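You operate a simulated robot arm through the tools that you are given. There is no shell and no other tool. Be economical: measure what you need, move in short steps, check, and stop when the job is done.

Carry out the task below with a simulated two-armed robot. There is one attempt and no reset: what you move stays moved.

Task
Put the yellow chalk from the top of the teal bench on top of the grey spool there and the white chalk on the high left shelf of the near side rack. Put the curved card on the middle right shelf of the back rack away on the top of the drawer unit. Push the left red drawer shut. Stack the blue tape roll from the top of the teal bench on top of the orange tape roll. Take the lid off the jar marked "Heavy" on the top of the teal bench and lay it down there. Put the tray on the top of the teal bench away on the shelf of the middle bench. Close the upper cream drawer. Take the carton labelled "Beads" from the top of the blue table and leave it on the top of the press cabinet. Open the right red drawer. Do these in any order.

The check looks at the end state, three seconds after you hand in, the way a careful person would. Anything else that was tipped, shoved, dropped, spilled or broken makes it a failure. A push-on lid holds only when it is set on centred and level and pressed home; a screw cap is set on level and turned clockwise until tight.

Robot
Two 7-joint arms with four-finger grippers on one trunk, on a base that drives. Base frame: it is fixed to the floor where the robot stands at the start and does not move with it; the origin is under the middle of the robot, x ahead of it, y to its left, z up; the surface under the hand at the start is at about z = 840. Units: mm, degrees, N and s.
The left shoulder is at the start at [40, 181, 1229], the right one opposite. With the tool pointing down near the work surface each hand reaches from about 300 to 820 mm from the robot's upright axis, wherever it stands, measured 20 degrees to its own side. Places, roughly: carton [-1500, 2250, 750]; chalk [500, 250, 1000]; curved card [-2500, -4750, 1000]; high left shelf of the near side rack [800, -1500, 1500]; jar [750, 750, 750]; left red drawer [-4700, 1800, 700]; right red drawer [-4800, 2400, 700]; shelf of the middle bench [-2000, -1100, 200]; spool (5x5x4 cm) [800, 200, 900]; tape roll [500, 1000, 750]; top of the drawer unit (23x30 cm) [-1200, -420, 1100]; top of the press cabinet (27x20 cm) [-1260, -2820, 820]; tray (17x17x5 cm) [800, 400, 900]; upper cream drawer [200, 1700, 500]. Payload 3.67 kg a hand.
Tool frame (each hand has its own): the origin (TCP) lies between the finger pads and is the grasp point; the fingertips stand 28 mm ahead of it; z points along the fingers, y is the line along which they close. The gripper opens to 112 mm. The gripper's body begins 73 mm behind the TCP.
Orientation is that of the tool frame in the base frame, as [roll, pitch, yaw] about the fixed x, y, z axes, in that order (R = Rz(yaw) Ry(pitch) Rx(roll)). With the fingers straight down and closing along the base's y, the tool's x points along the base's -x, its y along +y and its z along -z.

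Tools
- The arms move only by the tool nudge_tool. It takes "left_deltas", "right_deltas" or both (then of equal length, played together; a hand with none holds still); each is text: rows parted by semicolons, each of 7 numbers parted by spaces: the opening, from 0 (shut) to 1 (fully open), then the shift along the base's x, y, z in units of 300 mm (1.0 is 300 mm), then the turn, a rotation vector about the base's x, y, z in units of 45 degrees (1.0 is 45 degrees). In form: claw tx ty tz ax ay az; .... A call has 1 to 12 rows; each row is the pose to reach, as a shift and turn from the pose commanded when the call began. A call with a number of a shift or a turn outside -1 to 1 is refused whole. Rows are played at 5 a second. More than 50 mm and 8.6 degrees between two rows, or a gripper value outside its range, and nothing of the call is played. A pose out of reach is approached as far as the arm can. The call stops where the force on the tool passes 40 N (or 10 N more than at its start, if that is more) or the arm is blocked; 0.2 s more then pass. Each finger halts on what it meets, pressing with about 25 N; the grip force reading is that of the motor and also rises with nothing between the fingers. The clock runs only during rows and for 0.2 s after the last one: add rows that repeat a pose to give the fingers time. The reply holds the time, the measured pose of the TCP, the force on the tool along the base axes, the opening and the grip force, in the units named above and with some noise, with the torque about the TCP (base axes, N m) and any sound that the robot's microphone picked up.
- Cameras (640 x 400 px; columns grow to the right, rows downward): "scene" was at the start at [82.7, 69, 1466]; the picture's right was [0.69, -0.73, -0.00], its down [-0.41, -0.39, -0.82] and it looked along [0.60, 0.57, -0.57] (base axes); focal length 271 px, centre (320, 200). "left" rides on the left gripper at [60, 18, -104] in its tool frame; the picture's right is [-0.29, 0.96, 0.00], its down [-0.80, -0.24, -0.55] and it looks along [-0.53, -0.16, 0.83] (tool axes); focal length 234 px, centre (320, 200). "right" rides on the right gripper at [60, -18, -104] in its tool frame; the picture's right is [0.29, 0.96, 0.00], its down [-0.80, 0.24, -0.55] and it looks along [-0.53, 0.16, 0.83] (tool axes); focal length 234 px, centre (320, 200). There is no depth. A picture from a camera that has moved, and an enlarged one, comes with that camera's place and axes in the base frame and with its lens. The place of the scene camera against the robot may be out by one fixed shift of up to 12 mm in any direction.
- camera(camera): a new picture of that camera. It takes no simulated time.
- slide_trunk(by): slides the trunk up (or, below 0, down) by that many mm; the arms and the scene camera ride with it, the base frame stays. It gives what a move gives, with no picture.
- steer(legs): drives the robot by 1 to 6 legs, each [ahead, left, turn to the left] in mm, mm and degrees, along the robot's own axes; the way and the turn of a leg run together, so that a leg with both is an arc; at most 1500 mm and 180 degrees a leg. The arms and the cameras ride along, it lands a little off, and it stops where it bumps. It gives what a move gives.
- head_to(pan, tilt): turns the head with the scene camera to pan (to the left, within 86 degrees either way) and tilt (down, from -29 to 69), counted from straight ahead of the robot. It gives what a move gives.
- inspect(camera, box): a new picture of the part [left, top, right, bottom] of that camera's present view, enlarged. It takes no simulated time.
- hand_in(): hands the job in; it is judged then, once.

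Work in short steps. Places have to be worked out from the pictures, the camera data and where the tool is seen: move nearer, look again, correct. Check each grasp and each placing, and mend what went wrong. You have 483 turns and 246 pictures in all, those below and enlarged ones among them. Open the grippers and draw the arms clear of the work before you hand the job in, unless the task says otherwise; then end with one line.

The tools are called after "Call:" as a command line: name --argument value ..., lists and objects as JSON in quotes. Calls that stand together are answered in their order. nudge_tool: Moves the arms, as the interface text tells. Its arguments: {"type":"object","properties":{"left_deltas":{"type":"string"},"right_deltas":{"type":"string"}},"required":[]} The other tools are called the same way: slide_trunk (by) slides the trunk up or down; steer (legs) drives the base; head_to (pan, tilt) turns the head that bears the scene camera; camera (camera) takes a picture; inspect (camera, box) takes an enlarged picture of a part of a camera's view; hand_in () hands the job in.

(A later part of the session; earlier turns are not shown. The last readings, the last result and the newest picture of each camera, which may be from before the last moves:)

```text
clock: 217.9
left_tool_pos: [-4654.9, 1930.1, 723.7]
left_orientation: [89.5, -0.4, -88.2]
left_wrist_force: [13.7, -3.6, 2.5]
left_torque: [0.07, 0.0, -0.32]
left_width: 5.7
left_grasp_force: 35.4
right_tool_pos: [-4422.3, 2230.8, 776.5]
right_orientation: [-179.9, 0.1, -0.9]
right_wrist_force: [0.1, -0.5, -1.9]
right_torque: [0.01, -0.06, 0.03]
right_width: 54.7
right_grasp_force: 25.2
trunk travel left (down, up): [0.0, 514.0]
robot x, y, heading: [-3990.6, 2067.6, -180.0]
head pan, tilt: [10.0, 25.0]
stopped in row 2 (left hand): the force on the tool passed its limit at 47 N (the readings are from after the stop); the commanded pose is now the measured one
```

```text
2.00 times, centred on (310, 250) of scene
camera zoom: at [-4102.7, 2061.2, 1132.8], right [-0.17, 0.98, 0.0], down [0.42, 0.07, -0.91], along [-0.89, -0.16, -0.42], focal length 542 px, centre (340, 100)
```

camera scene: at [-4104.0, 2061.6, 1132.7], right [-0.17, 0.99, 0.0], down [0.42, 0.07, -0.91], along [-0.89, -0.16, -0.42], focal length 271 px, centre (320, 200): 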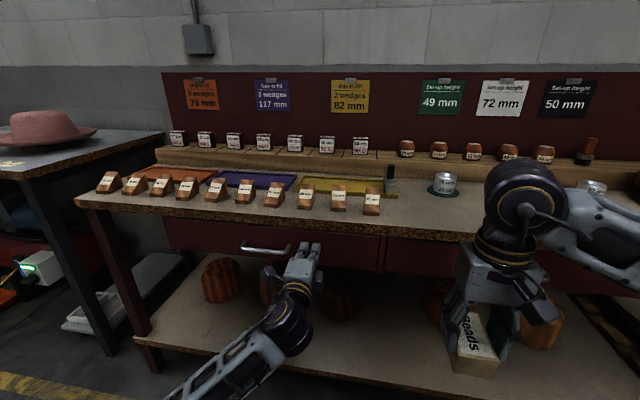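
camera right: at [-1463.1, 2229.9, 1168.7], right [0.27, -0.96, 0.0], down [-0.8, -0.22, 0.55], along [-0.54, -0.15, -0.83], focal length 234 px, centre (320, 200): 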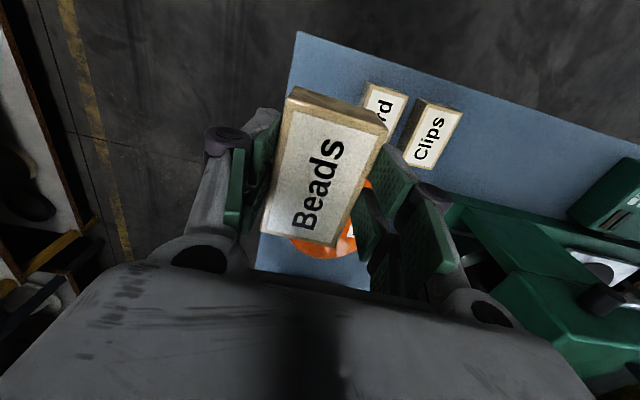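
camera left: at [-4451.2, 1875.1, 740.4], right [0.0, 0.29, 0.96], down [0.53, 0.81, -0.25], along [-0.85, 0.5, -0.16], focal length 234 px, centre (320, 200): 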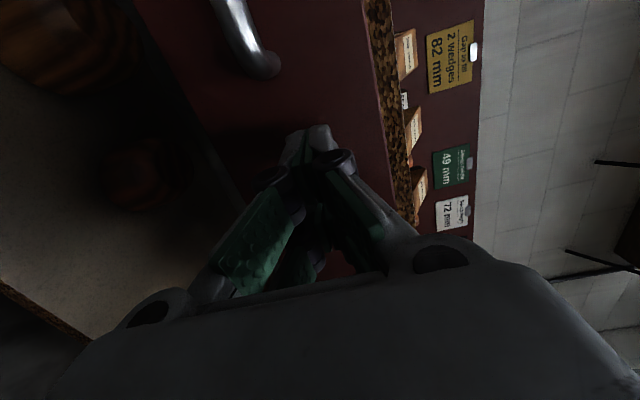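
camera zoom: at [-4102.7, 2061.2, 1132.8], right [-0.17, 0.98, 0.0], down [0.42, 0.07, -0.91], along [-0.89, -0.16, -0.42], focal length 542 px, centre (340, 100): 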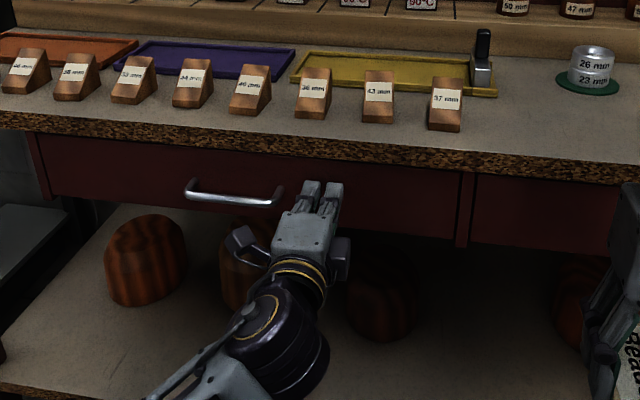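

Left drawer shut. Back off and shift right to the right drawer's handle.

Call:
steer --legs '[[-150, 0, 0], [0, -480, 0]]'

Call:
nudge_tool --left_deltas "0.2 0.05 0 0 0 0 0;0.4 0.1 0 0 0 0 0;0.6 0.15 0 0 0 0 0;0.6 0.15 0 0 0 0 0"

Call:
camera --camera "left"

Call:
camera --camera "scene"

```text
clock: 221.8
left_tool_pos: [-4507.8, 2409.9, 721.9]
left_orientation: [89.6, -0.4, -88.3]
left_wrist_force: [0.0, 0.2, -0.7]
left_torque: [-0.03, -0.02, 0.01]
left_width: 0.0
left_grasp_force: 35.8
right_tool_pos: [-4276.0, 2710.7, 776.8]
right_orientation: [180.0, 0.2, -0.9]
right_wrist_force: [0.0, -0.2, -1.2]
right_torque: [-0.02, -0.04, -0.02]
right_width: 54.9
right_grasp_force: 25.3
trunk travel left (down, up): [0.0, 514.0]
robot x, y, heading: [-3841.4, 2547.0, 180.3]
head pan, tilt: [10.0, 25.0]
```

```text
clock: 222.8
left_tool_pos: [-4461.9, 2409.4, 722.0]
left_orientation: [89.5, -0.5, -88.2]
left_wrist_force: [0.4, -0.1, 0.1]
left_torque: [-0.02, -0.03, 0.01]
left_width: 67.3
left_grasp_force: 0.0
right_tool_pos: [-4275.2, 2710.0, 776.1]
right_orientation: [-179.9, 0.1, -0.8]
right_wrist_force: [0.2, -0.5, -1.4]
right_torque: [0.05, -0.02, -0.01]
right_width: 54.5
right_grasp_force: 24.8
trunk travel left (down, up): [0.0, 514.0]
robot x, y, heading: [-3841.5, 2544.0, 179.9]
head pan, tilt: [10.0, 25.0]
```

```text
144 pictures are left
camera left: at [-4357.0, 2353.3, 739.9], right [0.0, 0.29, 0.96], down [0.53, 0.81, -0.25], along [-0.85, 0.5, -0.16], focal length 234 px, centre (320, 200)
```

left: 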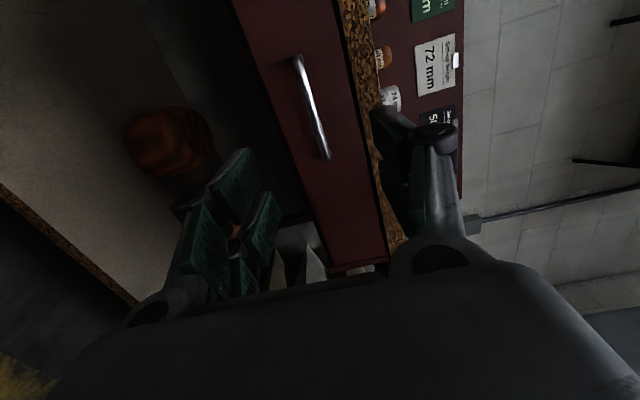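

```text
143 pictures are left
camera scene: at [-3955.7, 2540.0, 1132.7], right [-0.17, 0.98, 0.0], down [0.42, 0.07, -0.91], along [-0.89, -0.16, -0.42], focal length 271 px, centre (320, 200)
```

scene: 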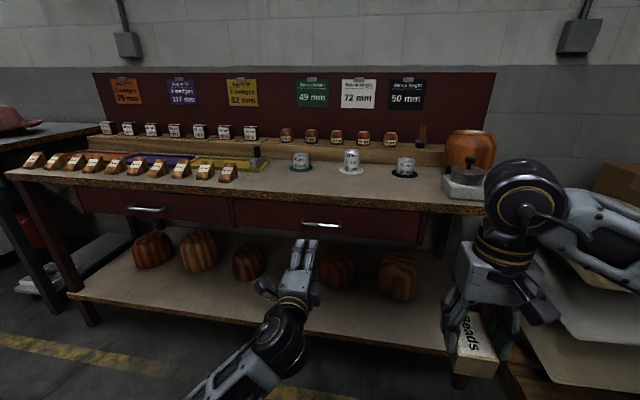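

Handle bar ≈ y 2350–2470, z 712, x≈−4655. Lower, set opening, and drive in part way.

Call:
nudge_tool --left_deltas "0.45 0 0 -0.02 0 0 0;0.42 0 -0.005 -0.033 0 0 0;0.42 0 -0.005 -0.033 0 0 0"

Call:
steer --legs '[[110, 0, 0]]'

Call:
camera --camera "left"

```text
clock: 223.6
left_tool_pos: [-4463.5, 2407.0, 712.6]
left_orientation: [89.5, -0.5, -88.2]
left_wrist_force: [-0.2, -0.2, 0.3]
left_torque: [0.0, 0.01, -0.01]
left_width: 47.1
left_grasp_force: 0.1
right_tool_pos: [-4275.2, 2710.2, 776.1]
right_orientation: [-179.9, -0.1, -1.0]
right_wrist_force: [-0.6, 0.3, -1.3]
right_torque: [0.01, -0.05, -0.01]
right_width: 54.8
right_grasp_force: 24.8
trunk travel left (down, up): [0.0, 514.0]
robot x, y, heading: [-3841.6, 2548.1, 180.1]
head pan, tilt: [10.0, 25.0]
```

```text
clock: 224.8
left_tool_pos: [-4574.5, 2408.3, 709.6]
left_orientation: [89.8, -0.4, -88.2]
left_wrist_force: [-1.0, -0.5, 0.1]
left_torque: [0.01, 0.02, 0.03]
left_width: 47.0
left_grasp_force: 0.1
right_tool_pos: [-4386.1, 2709.9, 775.5]
right_orientation: [-179.9, -0.1, -0.9]
right_wrist_force: [-0.8, 0.4, -2.6]
right_torque: [-0.01, -0.05, -0.02]
right_width: 54.6
right_grasp_force: 25.1
trunk travel left (down, up): [0.0, 514.0]
robot x, y, heading: [-3954.1, 2547.9, 180.2]
head pan, tilt: [10.0, 25.0]
```

```text
142 pictures are left
camera left: at [-4468.6, 2351.6, 729.4], right [0.0, 0.29, 0.96], down [0.53, 0.81, -0.25], along [-0.85, 0.5, -0.16], focal length 234 px, centre (320, 200)
```

left: 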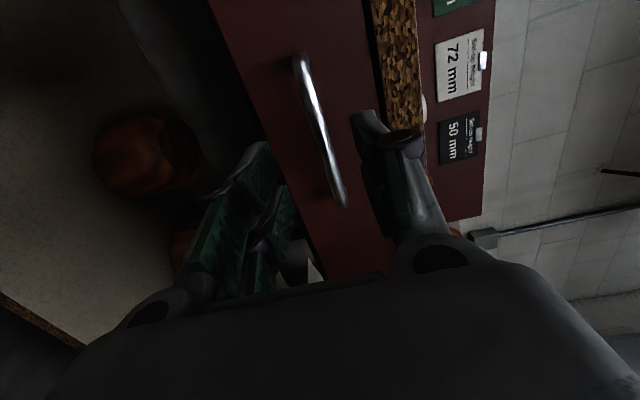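

Bar centred between the fingers, x≈−4652. Advance and close on it.

Call:
nudge_tool --left_deltas "0.42 -0.1 0 0.005 0 0 0;0.42 -0.2 0 0.005 0 0 0;0.42 -0.22 0 0.005 0 0 0;0.2 -0.22 0 0.005 0 0 0;0.05 -0.22 0 0.005 0 0 0;0 -0.22 0 0.005 0 0 0;0 -0.22 0 0.005 0 0 0"

Call:
camera --camera "left"

```text
clock: 226.4
left_tool_pos: [-4639.9, 2408.4, 713.2]
left_orientation: [89.5, -0.2, -88.2]
left_wrist_force: [-0.8, -0.1, 1.2]
left_torque: [1.19, 0.02, 0.1]
left_width: 11.2
left_grasp_force: 44.3
right_tool_pos: [-4385.2, 2710.2, 776.0]
right_orientation: [-179.9, 0.1, -0.9]
right_wrist_force: [0.1, -0.4, -2.1]
right_torque: [0.02, -0.04, 0.04]
right_width: 54.8
right_grasp_force: 24.7
trunk travel left (down, up): [0.0, 514.0]
robot x, y, heading: [-3955.5, 2546.2, 179.9]
head pan, tilt: [10.0, 25.0]
```

```text
141 pictures are left
camera left: at [-4534.0, 2351.7, 731.7], right [0.0, 0.29, 0.96], down [0.53, 0.81, -0.25], along [-0.85, 0.5, -0.16], focal length 234 px, centre (320, 200)
```

left: 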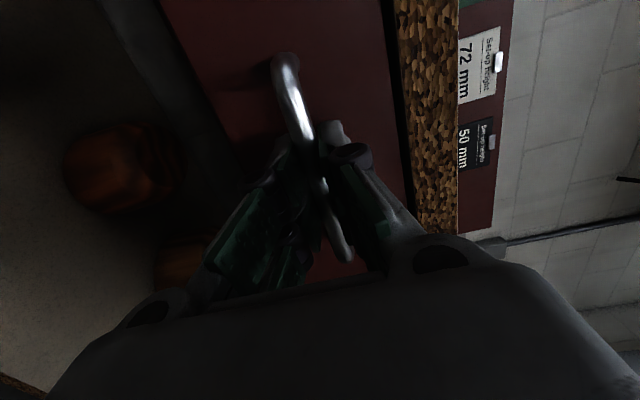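

Gripped (11 mm). Pull back with the arm.

Call:
nudge_tool --left_deltas "0 0.06 0 0 0 0 0;0 0.14 0 0 0 0 0;0 0.22 0 0 0 0 0;0 0.3 0 0 0 0 0;0 0.38 0 0 0 0 0;0 0.46 0 0 0 0 0;0 0.54 0 0 0 0 0;0 0.6 0 0 0 0 0;0 0.6 0 0 0 0 0"

Call:
camera --camera "scene"

```text
clock: 228.4
left_tool_pos: [-4458.4, 2407.6, 713.4]
left_orientation: [89.6, -0.3, -88.3]
left_wrist_force: [0.2, 1.9, -4.7]
left_torque: [1.21, 0.0, -0.77]
left_width: 11.1
left_grasp_force: 44.6
right_tool_pos: [-4385.6, 2710.8, 776.7]
right_orientation: [-179.8, 0.0, -0.9]
right_wrist_force: [0.0, -0.3, -1.4]
right_torque: [-0.02, -0.01, 0.05]
right_width: 55.0
right_grasp_force: 25.1
trunk travel left (down, up): [0.0, 514.0]
robot x, y, heading: [-3953.3, 2545.7, 180.0]
head pan, tilt: [10.0, 25.0]
```

```text
140 pictures are left
camera scene: at [-4066.5, 2539.9, 1132.7], right [-0.17, 0.98, 0.0], down [0.42, 0.07, -0.91], along [-0.89, -0.16, -0.42], focal length 271 px, centre (320, 200)
```

scene: 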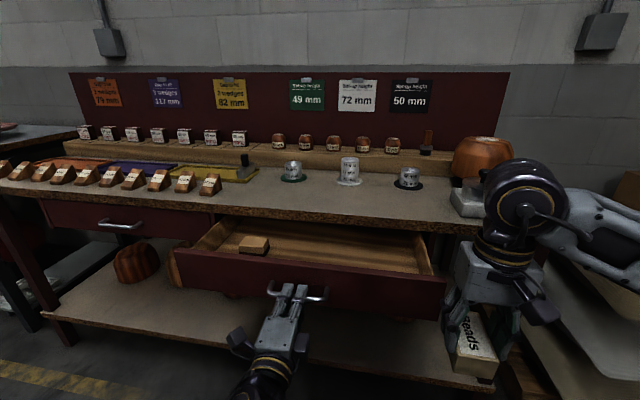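

Open 180 mm. Pull a bit more (force-limited) for a clear open state.

Call:
nudge_tool --left_deltas "0 0.05 0 0 0 0 0;0 0.1 0 0 0 0 0;0 0.15 0 0 0 0 0;0 0.15 0 0 0 0 0"

```text
clock: 229.0
left_tool_pos: [-4442.5, 2407.0, 714.5]
left_orientation: [89.5, -0.4, -88.3]
left_wrist_force: [-1.2, 8.2, -7.3]
left_torque: [1.25, -0.1, -0.03]
left_width: 11.2
left_grasp_force: 44.8
right_tool_pos: [-4385.5, 2712.0, 776.9]
right_orientation: [-179.9, 0.1, -1.1]
right_wrist_force: [0.2, 0.4, -2.5]
right_torque: [0.0, -0.01, -0.01]
right_width: 54.8
right_grasp_force: 25.0
trunk travel left (down, up): [0.0, 514.0]
robot x, y, heading: [-3951.3, 2549.6, 179.9]
head pan, tilt: [10.0, 25.0]
stopped in row 2 (left hand): the force on the tool passed its limit at 48 N (the readings are from after the stop); the commanded pose is now the measured one
```

That's the drawer's stop — fully open. Release and back away.

Call:
nudge_tool --left_deltas "0.2 -0.01 0 0 0 0 0;0.42 -0.01 0 0 0 0 0;0.45 -0.01 0 0 0 0 0;0.45 -0.01 0 0 0 0 0"

Call:
steer --legs '[[-250, 0, 0]]'

Call:
camera --camera "scene"

```text
clock: 230.0
left_tool_pos: [-4446.8, 2405.5, 714.4]
left_orientation: [89.4, -0.5, -88.1]
left_wrist_force: [-0.6, 0.1, -0.4]
left_torque: [0.01, 0.04, 0.0]
left_width: 50.2
left_grasp_force: 0.1
right_tool_pos: [-4384.8, 2711.6, 776.4]
right_orientation: [-180.0, 0.1, -0.9]
right_wrist_force: [0.4, 0.6, -1.3]
right_torque: [0.01, -0.04, 0.0]
right_width: 54.5
right_grasp_force: 24.6
trunk travel left (down, up): [0.0, 514.0]
robot x, y, heading: [-3951.5, 2548.4, 180.0]
head pan, tilt: [10.0, 25.0]
```

```text
clock: 231.8
left_tool_pos: [-4195.1, 2404.6, 715.8]
left_orientation: [89.2, -0.5, -88.1]
left_wrist_force: [0.2, 0.8, -0.6]
left_torque: [0.0, 0.0, -0.02]
left_width: 50.8
left_grasp_force: 0.0
right_tool_pos: [-4133.8, 2710.4, 776.8]
right_orientation: [-180.0, 0.1, -1.0]
right_wrist_force: [1.1, 0.2, -1.1]
right_torque: [0.0, 0.0, 0.01]
right_width: 55.0
right_grasp_force: 25.5
trunk travel left (down, up): [0.0, 514.0]
robot x, y, heading: [-3702.3, 2542.8, 179.7]
head pan, tilt: [10.0, 25.0]
```

```text
139 pictures are left
camera scene: at [-3814.7, 2540.0, 1132.8], right [-0.17, 0.99, 0.0], down [0.42, 0.07, -0.91], along [-0.89, -0.16, -0.42], focal length 271 px, centre (320, 200)
```

scene: 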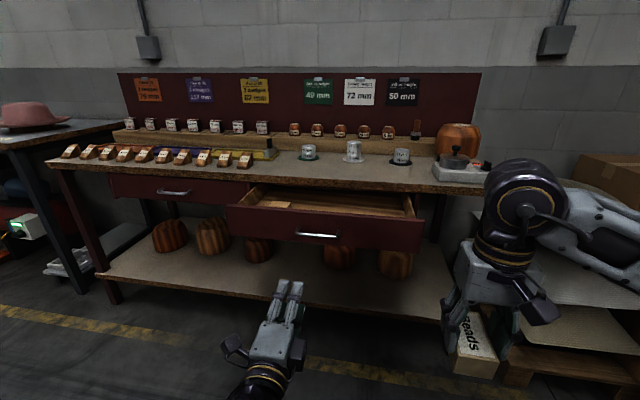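

Both red drawers done. Raise the trunk, fold the left tool back down, and look south.

Call:
slide_trunk --by 350

Call:
nudge_tool --left_deltas "0.5 0.02 0 0 0 -0.18 0;0.5 0.04 0 0 0 -0.36 0;0.5 0.06 0 0 0 -0.54 0;0.5 0.06 0 0.05 0 -0.72 0;0.5 0.06 0 0.1 0 -0.9 0;0.5 0.06 0 0.15 0 -1 0;0.5 0.06 0 0.15 0 -1 0"

Call:
nudge_tool --left_deltas "0.5 0 -0.05 0 0 -0.18 0;0.5 0 -0.1 0 0 -0.36 0;0.5 0 -0.15 0 0 -0.54 0;0.5 0 -0.2 0 0 -0.72 0;0.5 0 -0.25 0 0 -0.9 0;0.5 0 -0.3 0 0 -1 0;0.5 0 -0.3 0 0 -1 0"

Call:
head_to --pan 80 --tilt 12

Call:
camera --camera "scene"

```text
clock: 235.2
left_tool_pos: [-4195.3, 2404.5, 1062.8]
left_orientation: [89.4, -0.5, -88.1]
left_wrist_force: [-0.3, -0.2, 0.4]
left_torque: [0.02, 0.02, 0.04]
left_width: 50.2
left_grasp_force: 0.1
right_tool_pos: [-4135.1, 2710.8, 1124.7]
right_orientation: [-179.9, 0.1, -1.1]
right_wrist_force: [0.4, 0.3, -1.8]
right_torque: [0.03, -0.02, 0.0]
right_width: 54.6
right_grasp_force: 25.3
trunk travel left (down, up): [-350.0, 164.0]
robot x, y, heading: [-3699.9, 2548.8, 179.9]
head pan, tilt: [10.0, 25.0]
```

```text
clock: 236.8
left_tool_pos: [-4177.6, 2405.5, 1107.2]
left_orientation: [134.4, -1.7, -89.1]
left_wrist_force: [-0.4, 0.0, 0.8]
left_torque: [-0.02, 0.04, 0.02]
left_width: 56.0
left_grasp_force: 0.3
left hand out of reach, approached as far as the arm can: row 1, 2, 3, 4, 5
right_tool_pos: [-4134.5, 2710.9, 1124.4]
right_orientation: [-180.0, 0.2, -1.0]
right_wrist_force: [-0.4, 0.5, -2.0]
right_torque: [0.0, -0.04, -0.01]
right_width: 54.8
right_grasp_force: 25.3
trunk travel left (down, up): [-350.0, 164.0]
robot x, y, heading: [-3700.4, 2545.9, 179.8]
head pan, tilt: [10.0, 25.0]
```

```text
clock: 237.3
left_tool_pos: [-4188.5, 2323.8, 1062.4]
left_orientation: [143.9, -15.8, -85.9]
left_wrist_force: [-0.7, 0.3, -0.2]
left_torque: [0.0, -0.01, -0.01]
left_width: 56.1
left_grasp_force: 0.1
left hand out of reach, approached as far as the arm can: row 1, 2
right_tool_pos: [-4134.7, 2709.6, 1124.6]
right_orientation: [-180.0, 0.1, -1.0]
right_wrist_force: [0.8, -0.8, -1.6]
right_torque: [0.0, -0.02, -0.01]
right_width: 54.8
right_grasp_force: 24.7
trunk travel left (down, up): [-350.0, 164.0]
robot x, y, heading: [-3701.3, 2547.5, 179.6]
head pan, tilt: [10.0, 25.0]
stopped in row 2 (left hand): the arm was blocked; the commanded pose is now the measured one
```

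```text
clock: 238.8
left_tool_pos: [-4188.6, 2324.9, 1063.3]
left_orientation: [143.8, -15.7, -86.0]
left_wrist_force: [0.3, 0.2, -0.6]
left_torque: [-0.01, 0.02, 0.0]
left_width: 55.9
left_grasp_force: 0.2
right_tool_pos: [-4134.8, 2710.8, 1124.8]
right_orientation: [-179.9, 0.1, -1.1]
right_wrist_force: [-0.7, -0.1, -1.9]
right_torque: [-0.02, 0.02, -0.04]
right_width: 54.8
right_grasp_force: 25.1
trunk travel left (down, up): [-350.0, 164.0]
robot x, y, heading: [-3703.7, 2547.0, 180.0]
head pan, tilt: [80.0, 12.0]
```

```text
138 pictures are left
camera scene: at [-3741.3, 2464.1, 1502.1], right [-0.98, 0.18, 0.0], down [0.04, 0.2, -0.98], along [-0.17, -0.96, -0.21], focal length 271 px, centre (320, 200)
```

scene: 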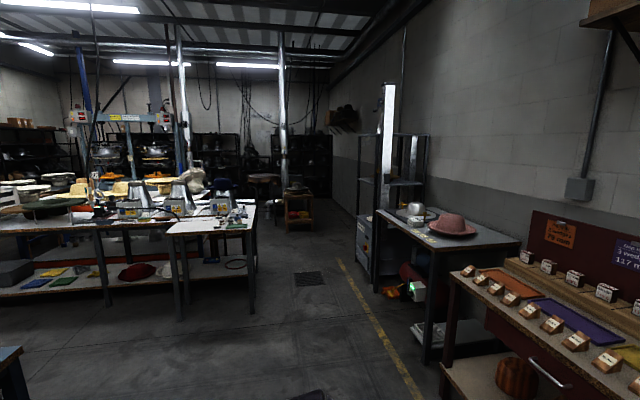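

Corridor south is clear at x≈−3700. First fix the left arm: move it outward and ahead, then finish pointing it down.

Call:
nudge_tool --left_deltas "0.5 -0.1 -0.1 0.1 0 0 0;0.5 -0.2 -0.2 0.15 0 0 0;0.5 -0.25 -0.3 0.2 0 0 0;0.5 -0.25 -0.42 0.2 0 0 0;0.5 -0.25 -0.55 0.2 0 0 0;0.5 -0.25 -0.65 0.2 0 0 0;0.5 -0.25 -0.65 0.2 0 0 0"

Call:
head_to --pan 35 --tilt 35

Call:
camera --camera "scene"

```text
refused: row 1 steps farther than a row can; nothing moved
```

```text
clock: 239.9
left_tool_pos: [-4188.9, 2324.9, 1062.3]
left_orientation: [143.6, -15.8, -86.1]
left_wrist_force: [-0.1, 0.6, 0.4]
left_torque: [0.02, -0.02, -0.03]
left_width: 56.0
left_grasp_force: 0.2
right_tool_pos: [-4135.0, 2711.1, 1124.9]
right_orientation: [-179.9, 0.0, -1.0]
right_wrist_force: [0.3, 0.1, -1.7]
right_torque: [0.04, -0.04, 0.01]
right_width: 54.8
right_grasp_force: 25.0
trunk travel left (down, up): [-350.0, 164.0]
robot x, y, heading: [-3703.3, 2547.1, 179.9]
head pan, tilt: [35.0, 35.0]
```

```text
137 pictures are left
camera scene: at [-3797.0, 2505.4, 1465.3], right [-0.57, 0.82, 0.0], down [0.47, 0.33, -0.82], along [-0.67, -0.47, -0.57], focal length 271 px, centre (320, 200)
```

scene: 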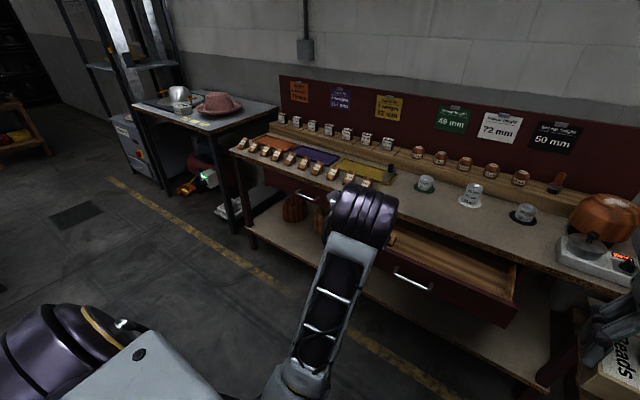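

Call:
nudge_tool --left_deltas "0.5 -0.07 -0.08 0.06 0 0 0;0.5 -0.14 -0.16 0.12 0 0 0;0.5 -0.2 -0.25 0.2 0 0 0;0.5 -0.25 -0.37 0.22 0 0 0;0.5 -0.25 -0.5 0.22 0 0 0;0.5 -0.25 -0.65 0.22 0 0 0;0.5 -0.25 -0.8 0.22 0 0 0;0.5 -0.25 -0.8 0.22 0 0 0"

Call:
camera --camera "scene"

```text
clock: 241.7
left_tool_pos: [-4264.6, 2086.3, 1130.4]
left_orientation: [143.7, -15.8, -86.0]
left_wrist_force: [-0.4, 0.0, 0.3]
left_torque: [0.01, 0.01, 0.02]
left_width: 56.1
left_grasp_force: 0.1
right_tool_pos: [-4134.7, 2711.9, 1124.4]
right_orientation: [180.0, 0.1, -1.0]
right_wrist_force: [-0.1, 0.1, -1.8]
right_torque: [-0.02, -0.01, 0.01]
right_width: 54.5
right_grasp_force: 25.0
trunk travel left (down, up): [-350.0, 164.0]
robot x, y, heading: [-3699.1, 2549.4, 179.7]
head pan, tilt: [35.0, 35.0]
```

```text
136 pictures are left
camera scene: at [-3797.0, 2507.2, 1465.3], right [-0.57, 0.82, 0.0], down [0.47, 0.33, -0.82], along [-0.67, -0.47, -0.57], focal length 271 px, centre (320, 200)
```

scene: 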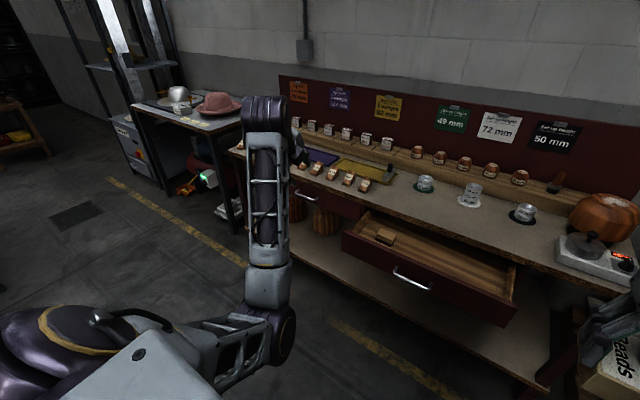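

Use the roll trick again: pitch forward, then roll about the forward axis.

Call:
nudge_tool --left_deltas "0.5 -0.03 0 0.02 0 0.17 0;0.5 -0.06 0 0.04 0 0.34 0;0.5 -0.1 0 0.06 0 0.51 0;0.5 -0.13 0 0.08 0 0.68 0;0.5 -0.15 0 0.1 0 0.85 0;0.5 -0.15 0 0.1 0 0.85 0"

Call:
nudge_tool --left_deltas "0.5 0 0 0 -0.18 0 0;0.5 0 0 0 -0.36 0 0;0.5 0 0 0 -0.54 0 0;0.5 0 0 0 -0.72 0 0;0.5 0 0 0 -0.9 0 0;0.5 0 0 0 -1 0 0;0.5 0 0 0 -1 0 0"

Call:
camera --camera "scene"

```text
clock: 243.1
left_tool_pos: [-4308.6, 2086.2, 1158.7]
left_orientation: [104.9, -9.9, -77.1]
left_wrist_force: [0.3, -1.0, 0.2]
left_torque: [-0.03, 0.02, -0.01]
left_width: 56.1
left_grasp_force: 0.0
right_tool_pos: [-4134.6, 2710.9, 1124.6]
right_orientation: [-179.9, 0.1, -1.0]
right_wrist_force: [0.5, 0.9, -2.3]
right_torque: [0.0, -0.04, 0.02]
right_width: 54.8
right_grasp_force: 25.0
trunk travel left (down, up): [-350.0, 164.0]
robot x, y, heading: [-3701.8, 2552.7, 179.8]
head pan, tilt: [35.0, 35.0]
```

```text
clock: 244.7
left_tool_pos: [-4309.5, 2086.5, 1159.5]
left_orientation: [89.7, -53.2, -68.5]
left_wrist_force: [0.0, 0.4, -0.6]
left_torque: [0.02, -0.01, -0.03]
left_width: 55.8
left_grasp_force: 0.0
right_tool_pos: [-4135.4, 2711.0, 1124.5]
right_orientation: [-179.8, 0.0, -0.9]
right_wrist_force: [0.2, -0.1, -2.2]
right_torque: [-0.01, -0.03, -0.04]
right_width: 54.6
right_grasp_force: 25.1
trunk travel left (down, up): [-350.0, 164.0]
robot x, y, heading: [-3699.9, 2545.1, 180.0]
head pan, tilt: [35.0, 35.0]
```

```text
135 pictures are left
camera scene: at [-3797.1, 2505.5, 1465.2], right [-0.57, 0.82, 0.0], down [0.47, 0.33, -0.82], along [-0.67, -0.47, -0.57], focal length 271 px, centre (320, 200)
```

scene: 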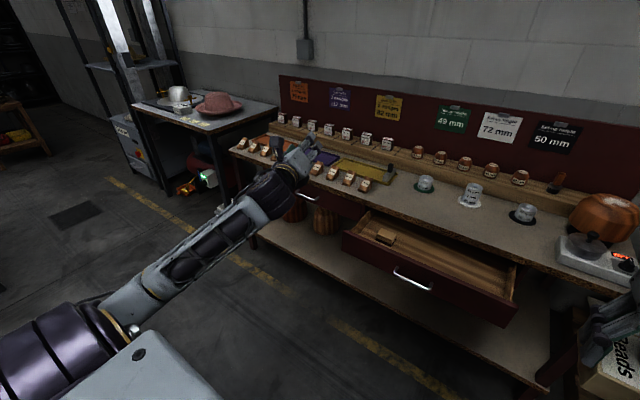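

Good — elbow out. Pitch down while retracting.

Call:
nudge_tool --left_deltas "0.5 0.04 -0.02 0 0 -0.17 0;0.5 0.08 -0.05 0 0 -0.34 0;0.5 0.12 -0.08 0 0 -0.51 0;0.5 0.16 -0.1 0 0 -0.68 0;0.5 0.2 -0.12 0 0 -0.85 0;0.5 0.25 -0.15 0 0 -1 0;0.5 0.25 -0.15 0 0 -1 0"

Call:
nudge_tool --left_deltas "0.5 0.02 0 0 0 -0.17 0;0.5 0.04 0 0 0 -0.34 0;0.5 0.06 0 0 0 -0.51 0;0.5 0.08 0 0 0 -0.68 0;0.5 0.1 0 0 0 -0.85 0;0.5 0.12 0 0 0 -1 0;0.5 0.12 0 0 0 -1 0"

Call:
camera --camera "scene"

```text
clock: 246.3
left_tool_pos: [-4234.9, 2039.3, 1159.5]
left_orientation: [161.6, -46.1, -126.3]
left_wrist_force: [-0.2, -0.5, 0.0]
left_torque: [-0.02, 0.04, 0.0]
left_width: 56.2
left_grasp_force: 0.2
right_tool_pos: [-4135.2, 2711.1, 1124.2]
right_orientation: [-179.9, 0.1, -1.0]
right_wrist_force: [0.4, 0.5, -2.4]
right_torque: [-0.01, -0.03, 0.0]
right_width: 54.9
right_grasp_force: 25.0
trunk travel left (down, up): [-350.0, 164.0]
robot x, y, heading: [-3703.7, 2545.4, 179.9]
head pan, tilt: [35.0, 35.0]
```

```text
clock: 247.9
left_tool_pos: [-4197.9, 2040.3, 1158.7]
left_orientation: [-162.8, -12.6, -145.1]
left_wrist_force: [0.1, 0.6, 0.0]
left_torque: [0.01, 0.01, 0.01]
left_width: 56.1
left_grasp_force: 0.0
right_tool_pos: [-4134.0, 2709.6, 1125.7]
right_orientation: [-179.9, 0.1, -1.0]
right_wrist_force: [-0.3, -1.0, -1.9]
right_torque: [0.0, -0.01, -0.01]
right_width: 54.7
right_grasp_force: 25.1
trunk travel left (down, up): [-350.0, 164.0]
robot x, y, heading: [-3703.5, 2544.8, 179.8]
head pan, tilt: [35.0, 35.0]
```

```text
134 pictures are left
camera scene: at [-3796.7, 2505.1, 1465.2], right [-0.57, 0.82, 0.0], down [0.47, 0.33, -0.82], along [-0.67, -0.47, -0.57], focal length 271 px, centre (320, 200)
```

scene: 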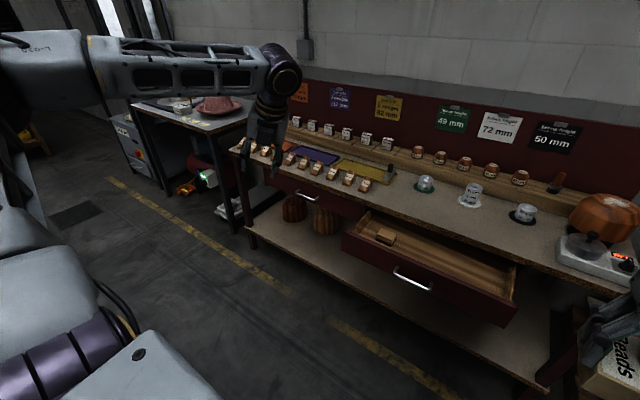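

Trim to vertical, then unwind the yaw.

Call:
nudge_tool --left_deltas "0.5 0 0 0 0.16 0 0;0.5 0 0 0 0.32 0 0;0.5 0 0 0 0.47 0 0;0.5 0 0 0 0.47 0 0"

Call:
nudge_tool --left_deltas "0.5 0 0 0 0 0 0.18;0.5 0 0 0 0 0 0.36;0.5 0 0 0 0 0 0.54;0.5 0 0 0 0 0 0.72;0.5 0 0 0 0 0 0.9;0.5 0 0 0 0 0 1"

Call:
nudge_tool --left_deltas "0.5 0 0 0 0 0 0.18;0.5 0 0 0 0 0 0.36;0.5 0 0 0 0 0 0.54;0.5 0 0 0 0 0 0.72;0.5 0 0 0 0 0 0.9;0.5 0 0 0 0 0 1"

Call:
nudge_tool --left_deltas "0.5 0 0 0 0 0 0.18;0.5 0 0 0 0 0 0.36;0.5 0 0 0 0 0 0.54;0.5 0 0 0 0 0 0.72;0.5 0 0 0 0 0 0.9;0.5 0 0 0 0 0 1"

```text
clock: 248.9
left_tool_pos: [-4197.6, 2041.1, 1157.8]
left_orientation: [179.8, -0.1, -143.1]
left_wrist_force: [0.5, 0.6, 0.0]
left_torque: [0.02, 0.0, -0.04]
left_width: 55.9
left_grasp_force: 0.2
right_tool_pos: [-4135.2, 2710.5, 1126.0]
right_orientation: [-180.0, 0.1, -0.9]
right_wrist_force: [-0.7, -0.8, -2.3]
right_torque: [0.04, -0.02, 0.01]
right_width: 54.7
right_grasp_force: 24.5
trunk travel left (down, up): [-350.0, 164.0]
robot x, y, heading: [-3700.4, 2545.7, 180.1]
head pan, tilt: [35.0, 35.0]
```

```text
clock: 250.3
left_tool_pos: [-4197.2, 2039.7, 1160.0]
left_orientation: [180.0, -0.2, -98.0]
left_wrist_force: [0.0, 0.6, -0.3]
left_torque: [-0.03, 0.0, 0.0]
left_width: 56.1
left_grasp_force: 0.0
right_tool_pos: [-4135.6, 2711.0, 1124.8]
right_orientation: [-179.9, 0.2, -0.9]
right_wrist_force: [-0.8, -0.1, -1.5]
right_torque: [0.0, -0.04, -0.01]
right_width: 54.7
right_grasp_force: 24.8
trunk travel left (down, up): [-350.0, 164.0]
robot x, y, heading: [-3699.7, 2548.1, 179.8]
head pan, tilt: [35.0, 35.0]
```

```text
clock: 251.7
left_tool_pos: [-4197.9, 2039.9, 1158.7]
left_orientation: [180.0, -0.3, -53.0]
left_wrist_force: [-0.2, -0.6, 0.8]
left_torque: [-0.01, 0.03, -0.03]
left_width: 55.9
left_grasp_force: 0.1
right_tool_pos: [-4135.4, 2710.5, 1126.1]
right_orientation: [-179.9, 0.1, -1.0]
right_wrist_force: [-0.6, 0.1, -1.5]
right_torque: [0.01, -0.06, 0.01]
right_width: 54.6
right_grasp_force: 25.0
trunk travel left (down, up): [-350.0, 164.0]
robot x, y, heading: [-3700.8, 2547.1, 179.8]
head pan, tilt: [35.0, 35.0]
```

```text
clock: 253.1
left_tool_pos: [-4196.6, 2040.7, 1159.0]
left_orientation: [-179.9, -0.1, -8.0]
left_wrist_force: [0.0, 0.1, -0.2]
left_torque: [-0.01, -0.02, -0.01]
left_width: 56.0
left_grasp_force: 0.1
right_tool_pos: [-4135.0, 2710.7, 1125.4]
right_orientation: [-179.9, 0.1, -1.0]
right_wrist_force: [0.7, 0.3, -1.6]
right_torque: [0.0, 0.01, 0.02]
right_width: 54.7
right_grasp_force: 24.6
trunk travel left (down, up): [-350.0, 164.0]
robot x, y, heading: [-3703.8, 2543.5, 180.0]
head pan, tilt: [35.0, 35.0]
```

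Turn to face south and move into the corridor at x≈−4080.

Call:
nudge_tool --left_deltas "0.5 0.03 0.15 0 0 0 0.08;0.5 0.05 0.3 0 0 0 0.17;0.5 0.05 0.45 0 0 0 0.17;0.5 0.05 0.55 0 0 0 0.17;0.5 0.05 0.55 0 0 0 0.17"

Call:
steer --legs '[[-150, 0, 0], [0, 0, 90], [600, -480, 0]]'

Call:
head_to --pan 5 --tilt 12

Call:
camera --camera "scene"

```text
clock: 254.3
left_tool_pos: [-4182.2, 2206.1, 1158.3]
left_orientation: [-180.0, -0.1, -0.5]
left_wrist_force: [-0.7, -1.1, -0.1]
left_torque: [0.03, 0.03, -0.01]
left_width: 56.0
left_grasp_force: 0.1
right_tool_pos: [-4135.1, 2708.9, 1125.2]
right_orientation: [-179.9, 0.1, -1.0]
right_wrist_force: [0.8, 0.0, -2.7]
right_torque: [0.06, 0.01, -0.01]
right_width: 54.7
right_grasp_force: 25.5
trunk travel left (down, up): [-350.0, 164.0]
robot x, y, heading: [-3702.8, 2545.9, 179.9]
head pan, tilt: [35.0, 35.0]
```

```text
clock: 263.6
left_tool_pos: [-3704.0, 1465.9, 1158.1]
left_orientation: [-179.9, -0.2, 89.1]
left_wrist_force: [0.3, -0.4, 0.4]
left_torque: [0.04, -0.02, -0.01]
left_width: 56.0
left_grasp_force: 0.0
right_tool_pos: [-4208.7, 1517.3, 1125.0]
right_orientation: [-179.8, 0.0, 88.5]
right_wrist_force: [-0.3, -0.6, -1.4]
right_torque: [0.02, -0.03, -0.03]
right_width: 54.7
right_grasp_force: 25.2
trunk travel left (down, up): [-350.0, 164.0]
robot x, y, heading: [-4043.1, 1946.5, -90.7]
head pan, tilt: [35.0, 35.0]
```

```text
clock: 264.6
left_tool_pos: [-3704.3, 1466.1, 1160.0]
left_orientation: [-180.0, -0.2, 89.1]
left_wrist_force: [0.7, -0.1, 0.4]
left_torque: [0.04, -0.03, 0.0]
left_width: 55.8
left_grasp_force: 0.1
right_tool_pos: [-4208.6, 1518.1, 1126.2]
right_orientation: [-179.8, 0.2, 88.6]
right_wrist_force: [0.1, 0.5, -1.6]
right_torque: [0.05, 0.0, 0.03]
right_width: 54.6
right_grasp_force: 25.0
trunk travel left (down, up): [-350.0, 164.0]
robot x, y, heading: [-4044.6, 1947.0, -90.4]
head pan, tilt: [5.0, 12.0]
```

```text
133 pictures are left
camera scene: at [-4037.0, 1844.2, 1502.1], right [-1.0, -0.08, 0.0], down [-0.02, 0.21, -0.98], along [0.08, -0.97, -0.21], focal length 271 px, centre (320, 200)
```

scene: 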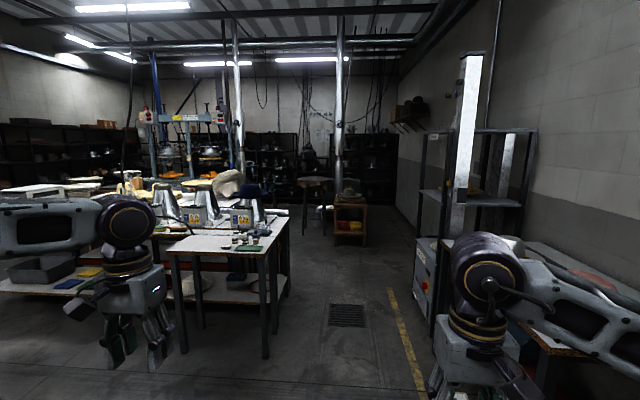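

Corridor is clear ahead; drive south ~2200 mm.

Call:
steer --legs '[[1100, -40, 0], [1100, 0, 0]]'

Call:
head_to --pan 25 --tilt 12

Call:
camera --camera "scene"

Call:
head_to --pan 70 --tilt 12

Call:
camera --camera "scene"

```text
clock: 275.8
left_tool_pos: [-3731.4, -724.4, 1159.1]
left_orientation: [180.0, -0.2, 90.3]
left_wrist_force: [-0.1, -0.7, -0.4]
left_torque: [0.0, -0.03, -0.01]
left_width: 56.0
left_grasp_force: 0.1
right_tool_pos: [-4234.7, -682.8, 1125.2]
right_orientation: [-179.9, 0.1, 89.7]
right_wrist_force: [-0.5, -0.2, -2.1]
right_torque: [0.02, 0.01, -0.01]
right_width: 54.7
right_grasp_force: 25.3
trunk travel left (down, up): [-350.0, 164.0]
robot x, y, heading: [-4078.9, -249.6, -89.4]
head pan, tilt: [5.0, 12.0]
```

```text
clock: 276.6
left_tool_pos: [-3730.4, -724.3, 1159.2]
left_orientation: [-180.0, -0.2, 90.3]
left_wrist_force: [0.2, -0.1, -0.3]
left_torque: [0.0, 0.01, 0.02]
left_width: 56.0
left_grasp_force: 0.1
right_tool_pos: [-4237.8, -682.9, 1125.3]
right_orientation: [-179.8, 0.0, 89.8]
right_wrist_force: [-0.2, -0.3, -1.6]
right_torque: [0.03, -0.02, 0.01]
right_width: 54.7
right_grasp_force: 25.4
trunk travel left (down, up): [-350.0, 164.0]
robot x, y, heading: [-4080.1, -248.4, -89.3]
head pan, tilt: [25.0, 12.0]
```

```text
132 pictures are left
camera scene: at [-4040.2, -344.9, 1502.1], right [-0.9, -0.43, 0.0], down [-0.09, 0.19, -0.98], along [0.42, -0.88, -0.21], focal length 271 px, centre (320, 200)
```

scene: 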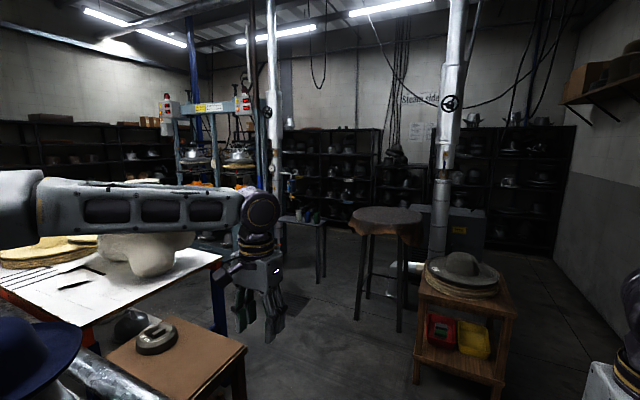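

```text
clock: 277.7
left_tool_pos: [-3730.5, -724.8, 1158.0]
left_orientation: [-180.0, -0.1, 90.3]
left_wrist_force: [-1.2, 0.4, -0.1]
left_torque: [-0.03, 0.03, 0.02]
left_width: 55.9
left_grasp_force: 0.0
right_tool_pos: [-4236.3, -683.0, 1125.0]
right_orientation: [180.0, 0.1, 89.7]
right_wrist_force: [-0.3, -0.2, -1.0]
right_torque: [0.02, -0.02, -0.03]
right_width: 54.4
right_grasp_force: 24.8
trunk travel left (down, up): [-350.0, 164.0]
robot x, y, heading: [-4077.8, -250.6, -89.4]
head pan, tilt: [70.0, 12.0]
```

```text
131 pictures are left
camera scene: at [-3992.5, -291.9, 1502.1], right [-0.33, -0.94, 0.0], down [-0.2, 0.07, -0.98], along [0.92, -0.32, -0.21], focal length 271 px, centre (320, 200)
```

scene: 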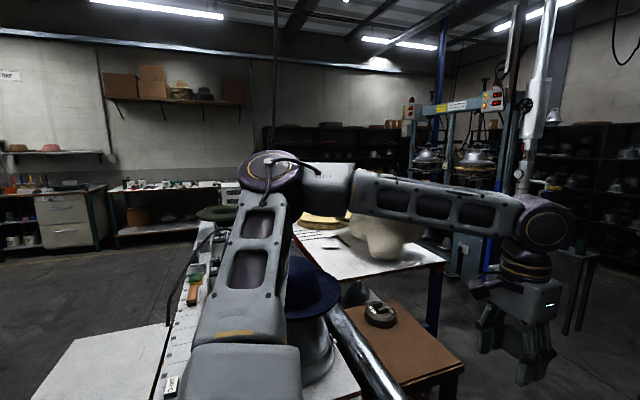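

Zoom on the press area and surroundings to plan the route.

Call:
head_to --pan 45 --tilt 10

Call:
inspect --camera "scene" --box '[160, 80, 560, 330]'

```text
clock: 278.6
left_tool_pos: [-3731.6, -724.0, 1157.2]
left_orientation: [-180.0, -0.1, 90.2]
left_wrist_force: [-0.1, -0.4, 0.1]
left_torque: [0.0, 0.01, 0.0]
left_width: 56.1
left_grasp_force: 0.1
right_tool_pos: [-4236.8, -682.9, 1123.5]
right_orientation: [-179.8, 0.1, 89.8]
right_wrist_force: [1.0, 0.0, -1.2]
right_torque: [0.05, 0.01, -0.03]
right_width: 54.8
right_grasp_force: 25.6
trunk travel left (down, up): [-350.0, 164.0]
robot x, y, heading: [-4077.6, -248.1, -89.4]
head pan, tilt: [45.0, 10.0]
```

```text
1.60 times, centred on (360, 205) of scene
camera zoom: at [-4013.9, -325.8, 1505.4], right [-0.7, -0.72, 0.0], down [-0.12, 0.12, -0.98], along [0.7, -0.69, -0.17], focal length 433 px, centre (256, 192)
```

zoom: 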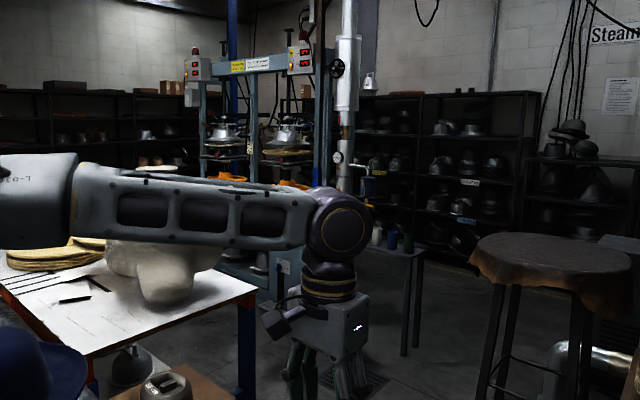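

Route: south to (−4000,−1150), turn to heading ≈−39°, pass between the white table and the round table.

Call:
steer --legs '[[900, 80, 0], [0, 0, 50]]'

Call:
head_to --pan 5 --tilt 25

Call:
camera --camera "scene"

```text
clock: 285.9
left_tool_pos: [-3404.3, -1192.8, 1159.2]
left_orientation: [180.0, -0.2, 139.6]
left_wrist_force: [0.4, 0.6, 0.8]
left_torque: [-0.01, 0.03, 0.02]
left_width: 55.7
left_grasp_force: 0.0
right_tool_pos: [-3767.1, -1549.1, 1125.6]
right_orientation: [-179.9, 0.1, 139.0]
right_wrist_force: [-0.1, -0.4, -0.5]
right_torque: [0.02, -0.02, 0.02]
right_width: 54.7
right_grasp_force: 24.9
trunk travel left (down, up): [-350.0, 164.0]
robot x, y, heading: [-3987.9, -1144.8, -40.2]
head pan, tilt: [45.0, 10.0]
```

```text
clock: 287.0
left_tool_pos: [-3404.7, -1191.6, 1159.5]
left_orientation: [179.9, -0.2, 139.5]
left_wrist_force: [0.2, 0.0, 0.0]
left_torque: [0.0, 0.01, 0.0]
left_width: 55.9
left_grasp_force: 0.1
right_tool_pos: [-3765.6, -1548.3, 1125.0]
right_orientation: [-179.9, 0.1, 139.1]
right_wrist_force: [0.8, -0.6, -2.0]
right_torque: [0.0, 0.03, 0.01]
right_width: 54.7
right_grasp_force: 24.8
trunk travel left (down, up): [-350.0, 164.0]
robot x, y, heading: [-3992.8, -1143.8, -39.8]
head pan, tilt: [5.0, 25.0]
```

```text
129 pictures are left
camera scene: at [-3903.3, -1203.2, 1481.0], right [-0.57, -0.82, 0.0], down [-0.35, 0.24, -0.91], along [0.74, -0.52, -0.42], focal length 271 px, centre (320, 200)
```

scene: 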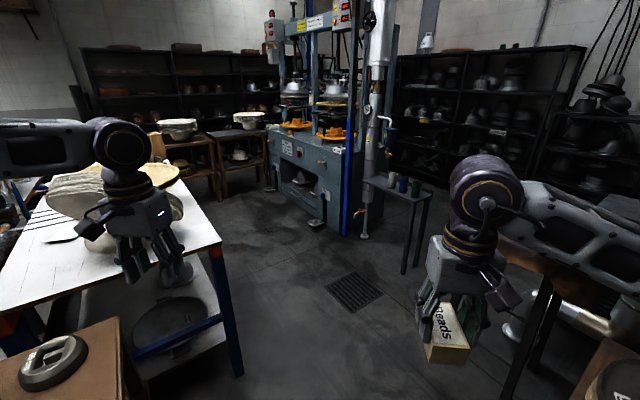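

Zoom on the press.

Call:
inspect --camera "scene" --box '[150, 0, 450, 240]'

```text
1.67 times, centred on (300, 120) of scene
camera zoom: at [-3903.3, -1203.2, 1481.0], right [-0.57, -0.82, 0.0], down [-0.35, 0.24, -0.91], along [0.74, -0.52, -0.42], focal length 451 px, centre (353, 333)
```

zoom: 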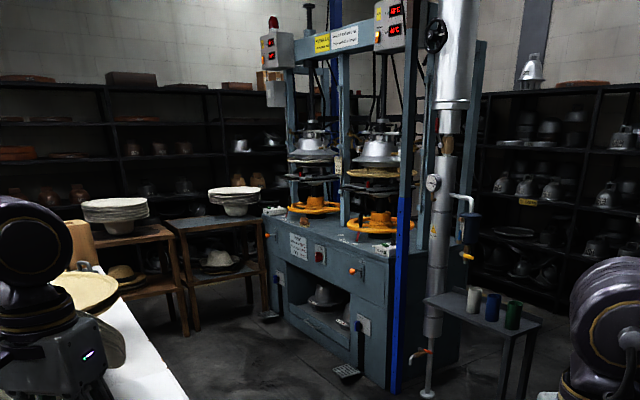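

Proceed through the gap, then east along y≈−2000.

Call:
steer --legs '[[0, 0, -2.2], [1260, 0, 0], [0, 0, 42], [900, 0, 0]]'

Call:
head_to --pan -40 --tilt 20

Call:
camera --camera "scene"

```text
clock: 300.6
left_tool_pos: [-1675.5, -1661.1, 1159.2]
left_orientation: [179.9, -0.1, 179.3]
left_wrist_force: [1.1, 0.2, 0.4]
left_torque: [0.04, -0.05, 0.01]
left_width: 56.0
left_grasp_force: 0.0
right_tool_pos: [-1726.1, -2165.5, 1125.6]
right_orientation: [-179.9, 0.1, 178.8]
right_wrist_force: [0.5, 0.5, -1.9]
right_torque: [-0.01, 0.0, 0.0]
right_width: 54.9
right_grasp_force: 24.7
trunk travel left (down, up): [-350.0, 164.0]
robot x, y, heading: [-2154.8, -2001.3, -0.7]
head pan, tilt: [5.0, 25.0]
```

```text
clock: 301.7
left_tool_pos: [-1674.8, -1660.5, 1158.8]
left_orientation: [180.0, -0.3, 179.3]
left_wrist_force: [-0.5, 0.4, 0.8]
left_torque: [-0.01, -0.02, 0.0]
left_width: 55.8
left_grasp_force: 0.0
right_tool_pos: [-1726.8, -2165.3, 1124.9]
right_orientation: [-179.8, 0.1, 178.8]
right_wrist_force: [-0.1, 0.8, -2.0]
right_torque: [-0.03, 0.03, 0.02]
right_width: 54.6
right_grasp_force: 24.7
trunk travel left (down, up): [-350.0, 164.0]
robot x, y, heading: [-2158.0, -2000.8, -0.3]
head pan, tilt: [-40.0, 20.0]
```

```text
127 pictures are left
camera scene: at [-2067.6, -2052.6, 1489.1], right [-0.65, -0.76, 0.0], down [-0.26, 0.22, -0.94], along [0.72, -0.61, -0.34], focal length 271 px, centre (320, 200)
```

scene: 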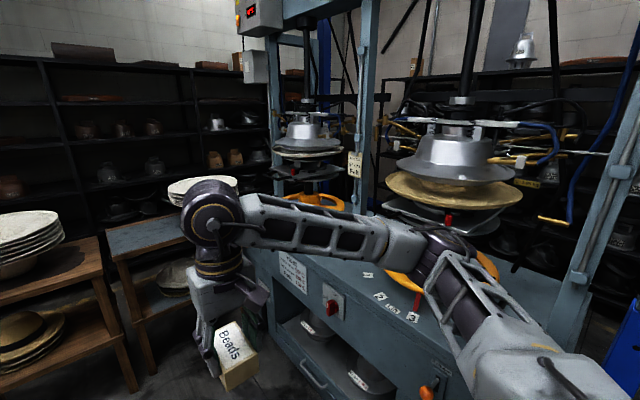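

I'm close to the press. Move away north, go east to x≈−1260, then face south.

Call:
steer --legs '[[0, 200, 0], [900, 0, 0], [0, 0, -90]]'

Call:
head_to --pan 0 --tilt 25

Call:
camera --camera "scene"

```text
clock: 312.0
left_tool_pos: [-913.3, -2288.1, 1158.8]
left_orientation: [-180.0, -0.2, 89.5]
left_wrist_force: [-0.1, 0.8, 0.3]
left_torque: [-0.03, 0.0, 0.01]
left_width: 56.0
left_grasp_force: 0.0
right_tool_pos: [-1418.5, -2239.5, 1124.7]
right_orientation: [-179.9, 0.1, 88.8]
right_wrist_force: [0.4, -0.5, -1.7]
right_torque: [0.02, 0.01, 0.0]
right_width: 54.8
right_grasp_force: 25.4
trunk travel left (down, up): [-350.0, 164.0]
robot x, y, heading: [-1256.8, -1805.9, -90.3]
head pan, tilt: [-40.0, 20.0]
```

```text
clock: 313.1
left_tool_pos: [-912.3, -2287.4, 1158.4]
left_orientation: [180.0, -0.2, 89.4]
left_wrist_force: [0.5, -0.9, 0.1]
left_torque: [-0.02, 0.01, 0.02]
left_width: 56.0
left_grasp_force: 0.0
right_tool_pos: [-1417.3, -2238.8, 1124.6]
right_orientation: [-179.8, 0.0, 88.8]
right_wrist_force: [-0.2, 0.3, -1.0]
right_torque: [0.02, 0.01, -0.01]
right_width: 54.6
right_grasp_force: 25.1
trunk travel left (down, up): [-350.0, 164.0]
robot x, y, heading: [-1255.5, -1811.8, -90.3]
head pan, tilt: [0.0, 25.0]
```

```text
126 pictures are left
camera scene: at [-1256.1, -1911.7, 1481.0], right [-1.0, 0.01, 0.0], down [0.0, 0.42, -0.91], along [0.0, -0.91, -0.42], focal length 271 px, centre (320, 200)
```

scene: 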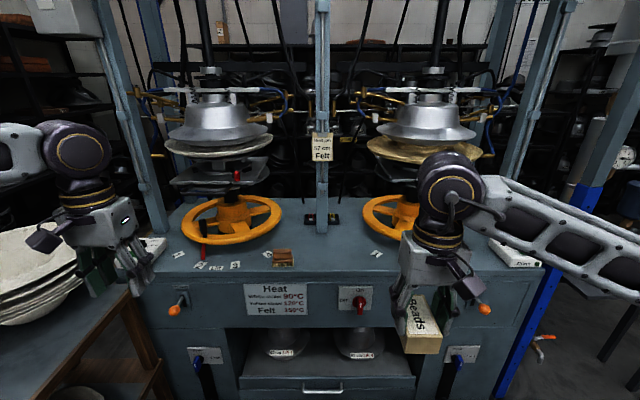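

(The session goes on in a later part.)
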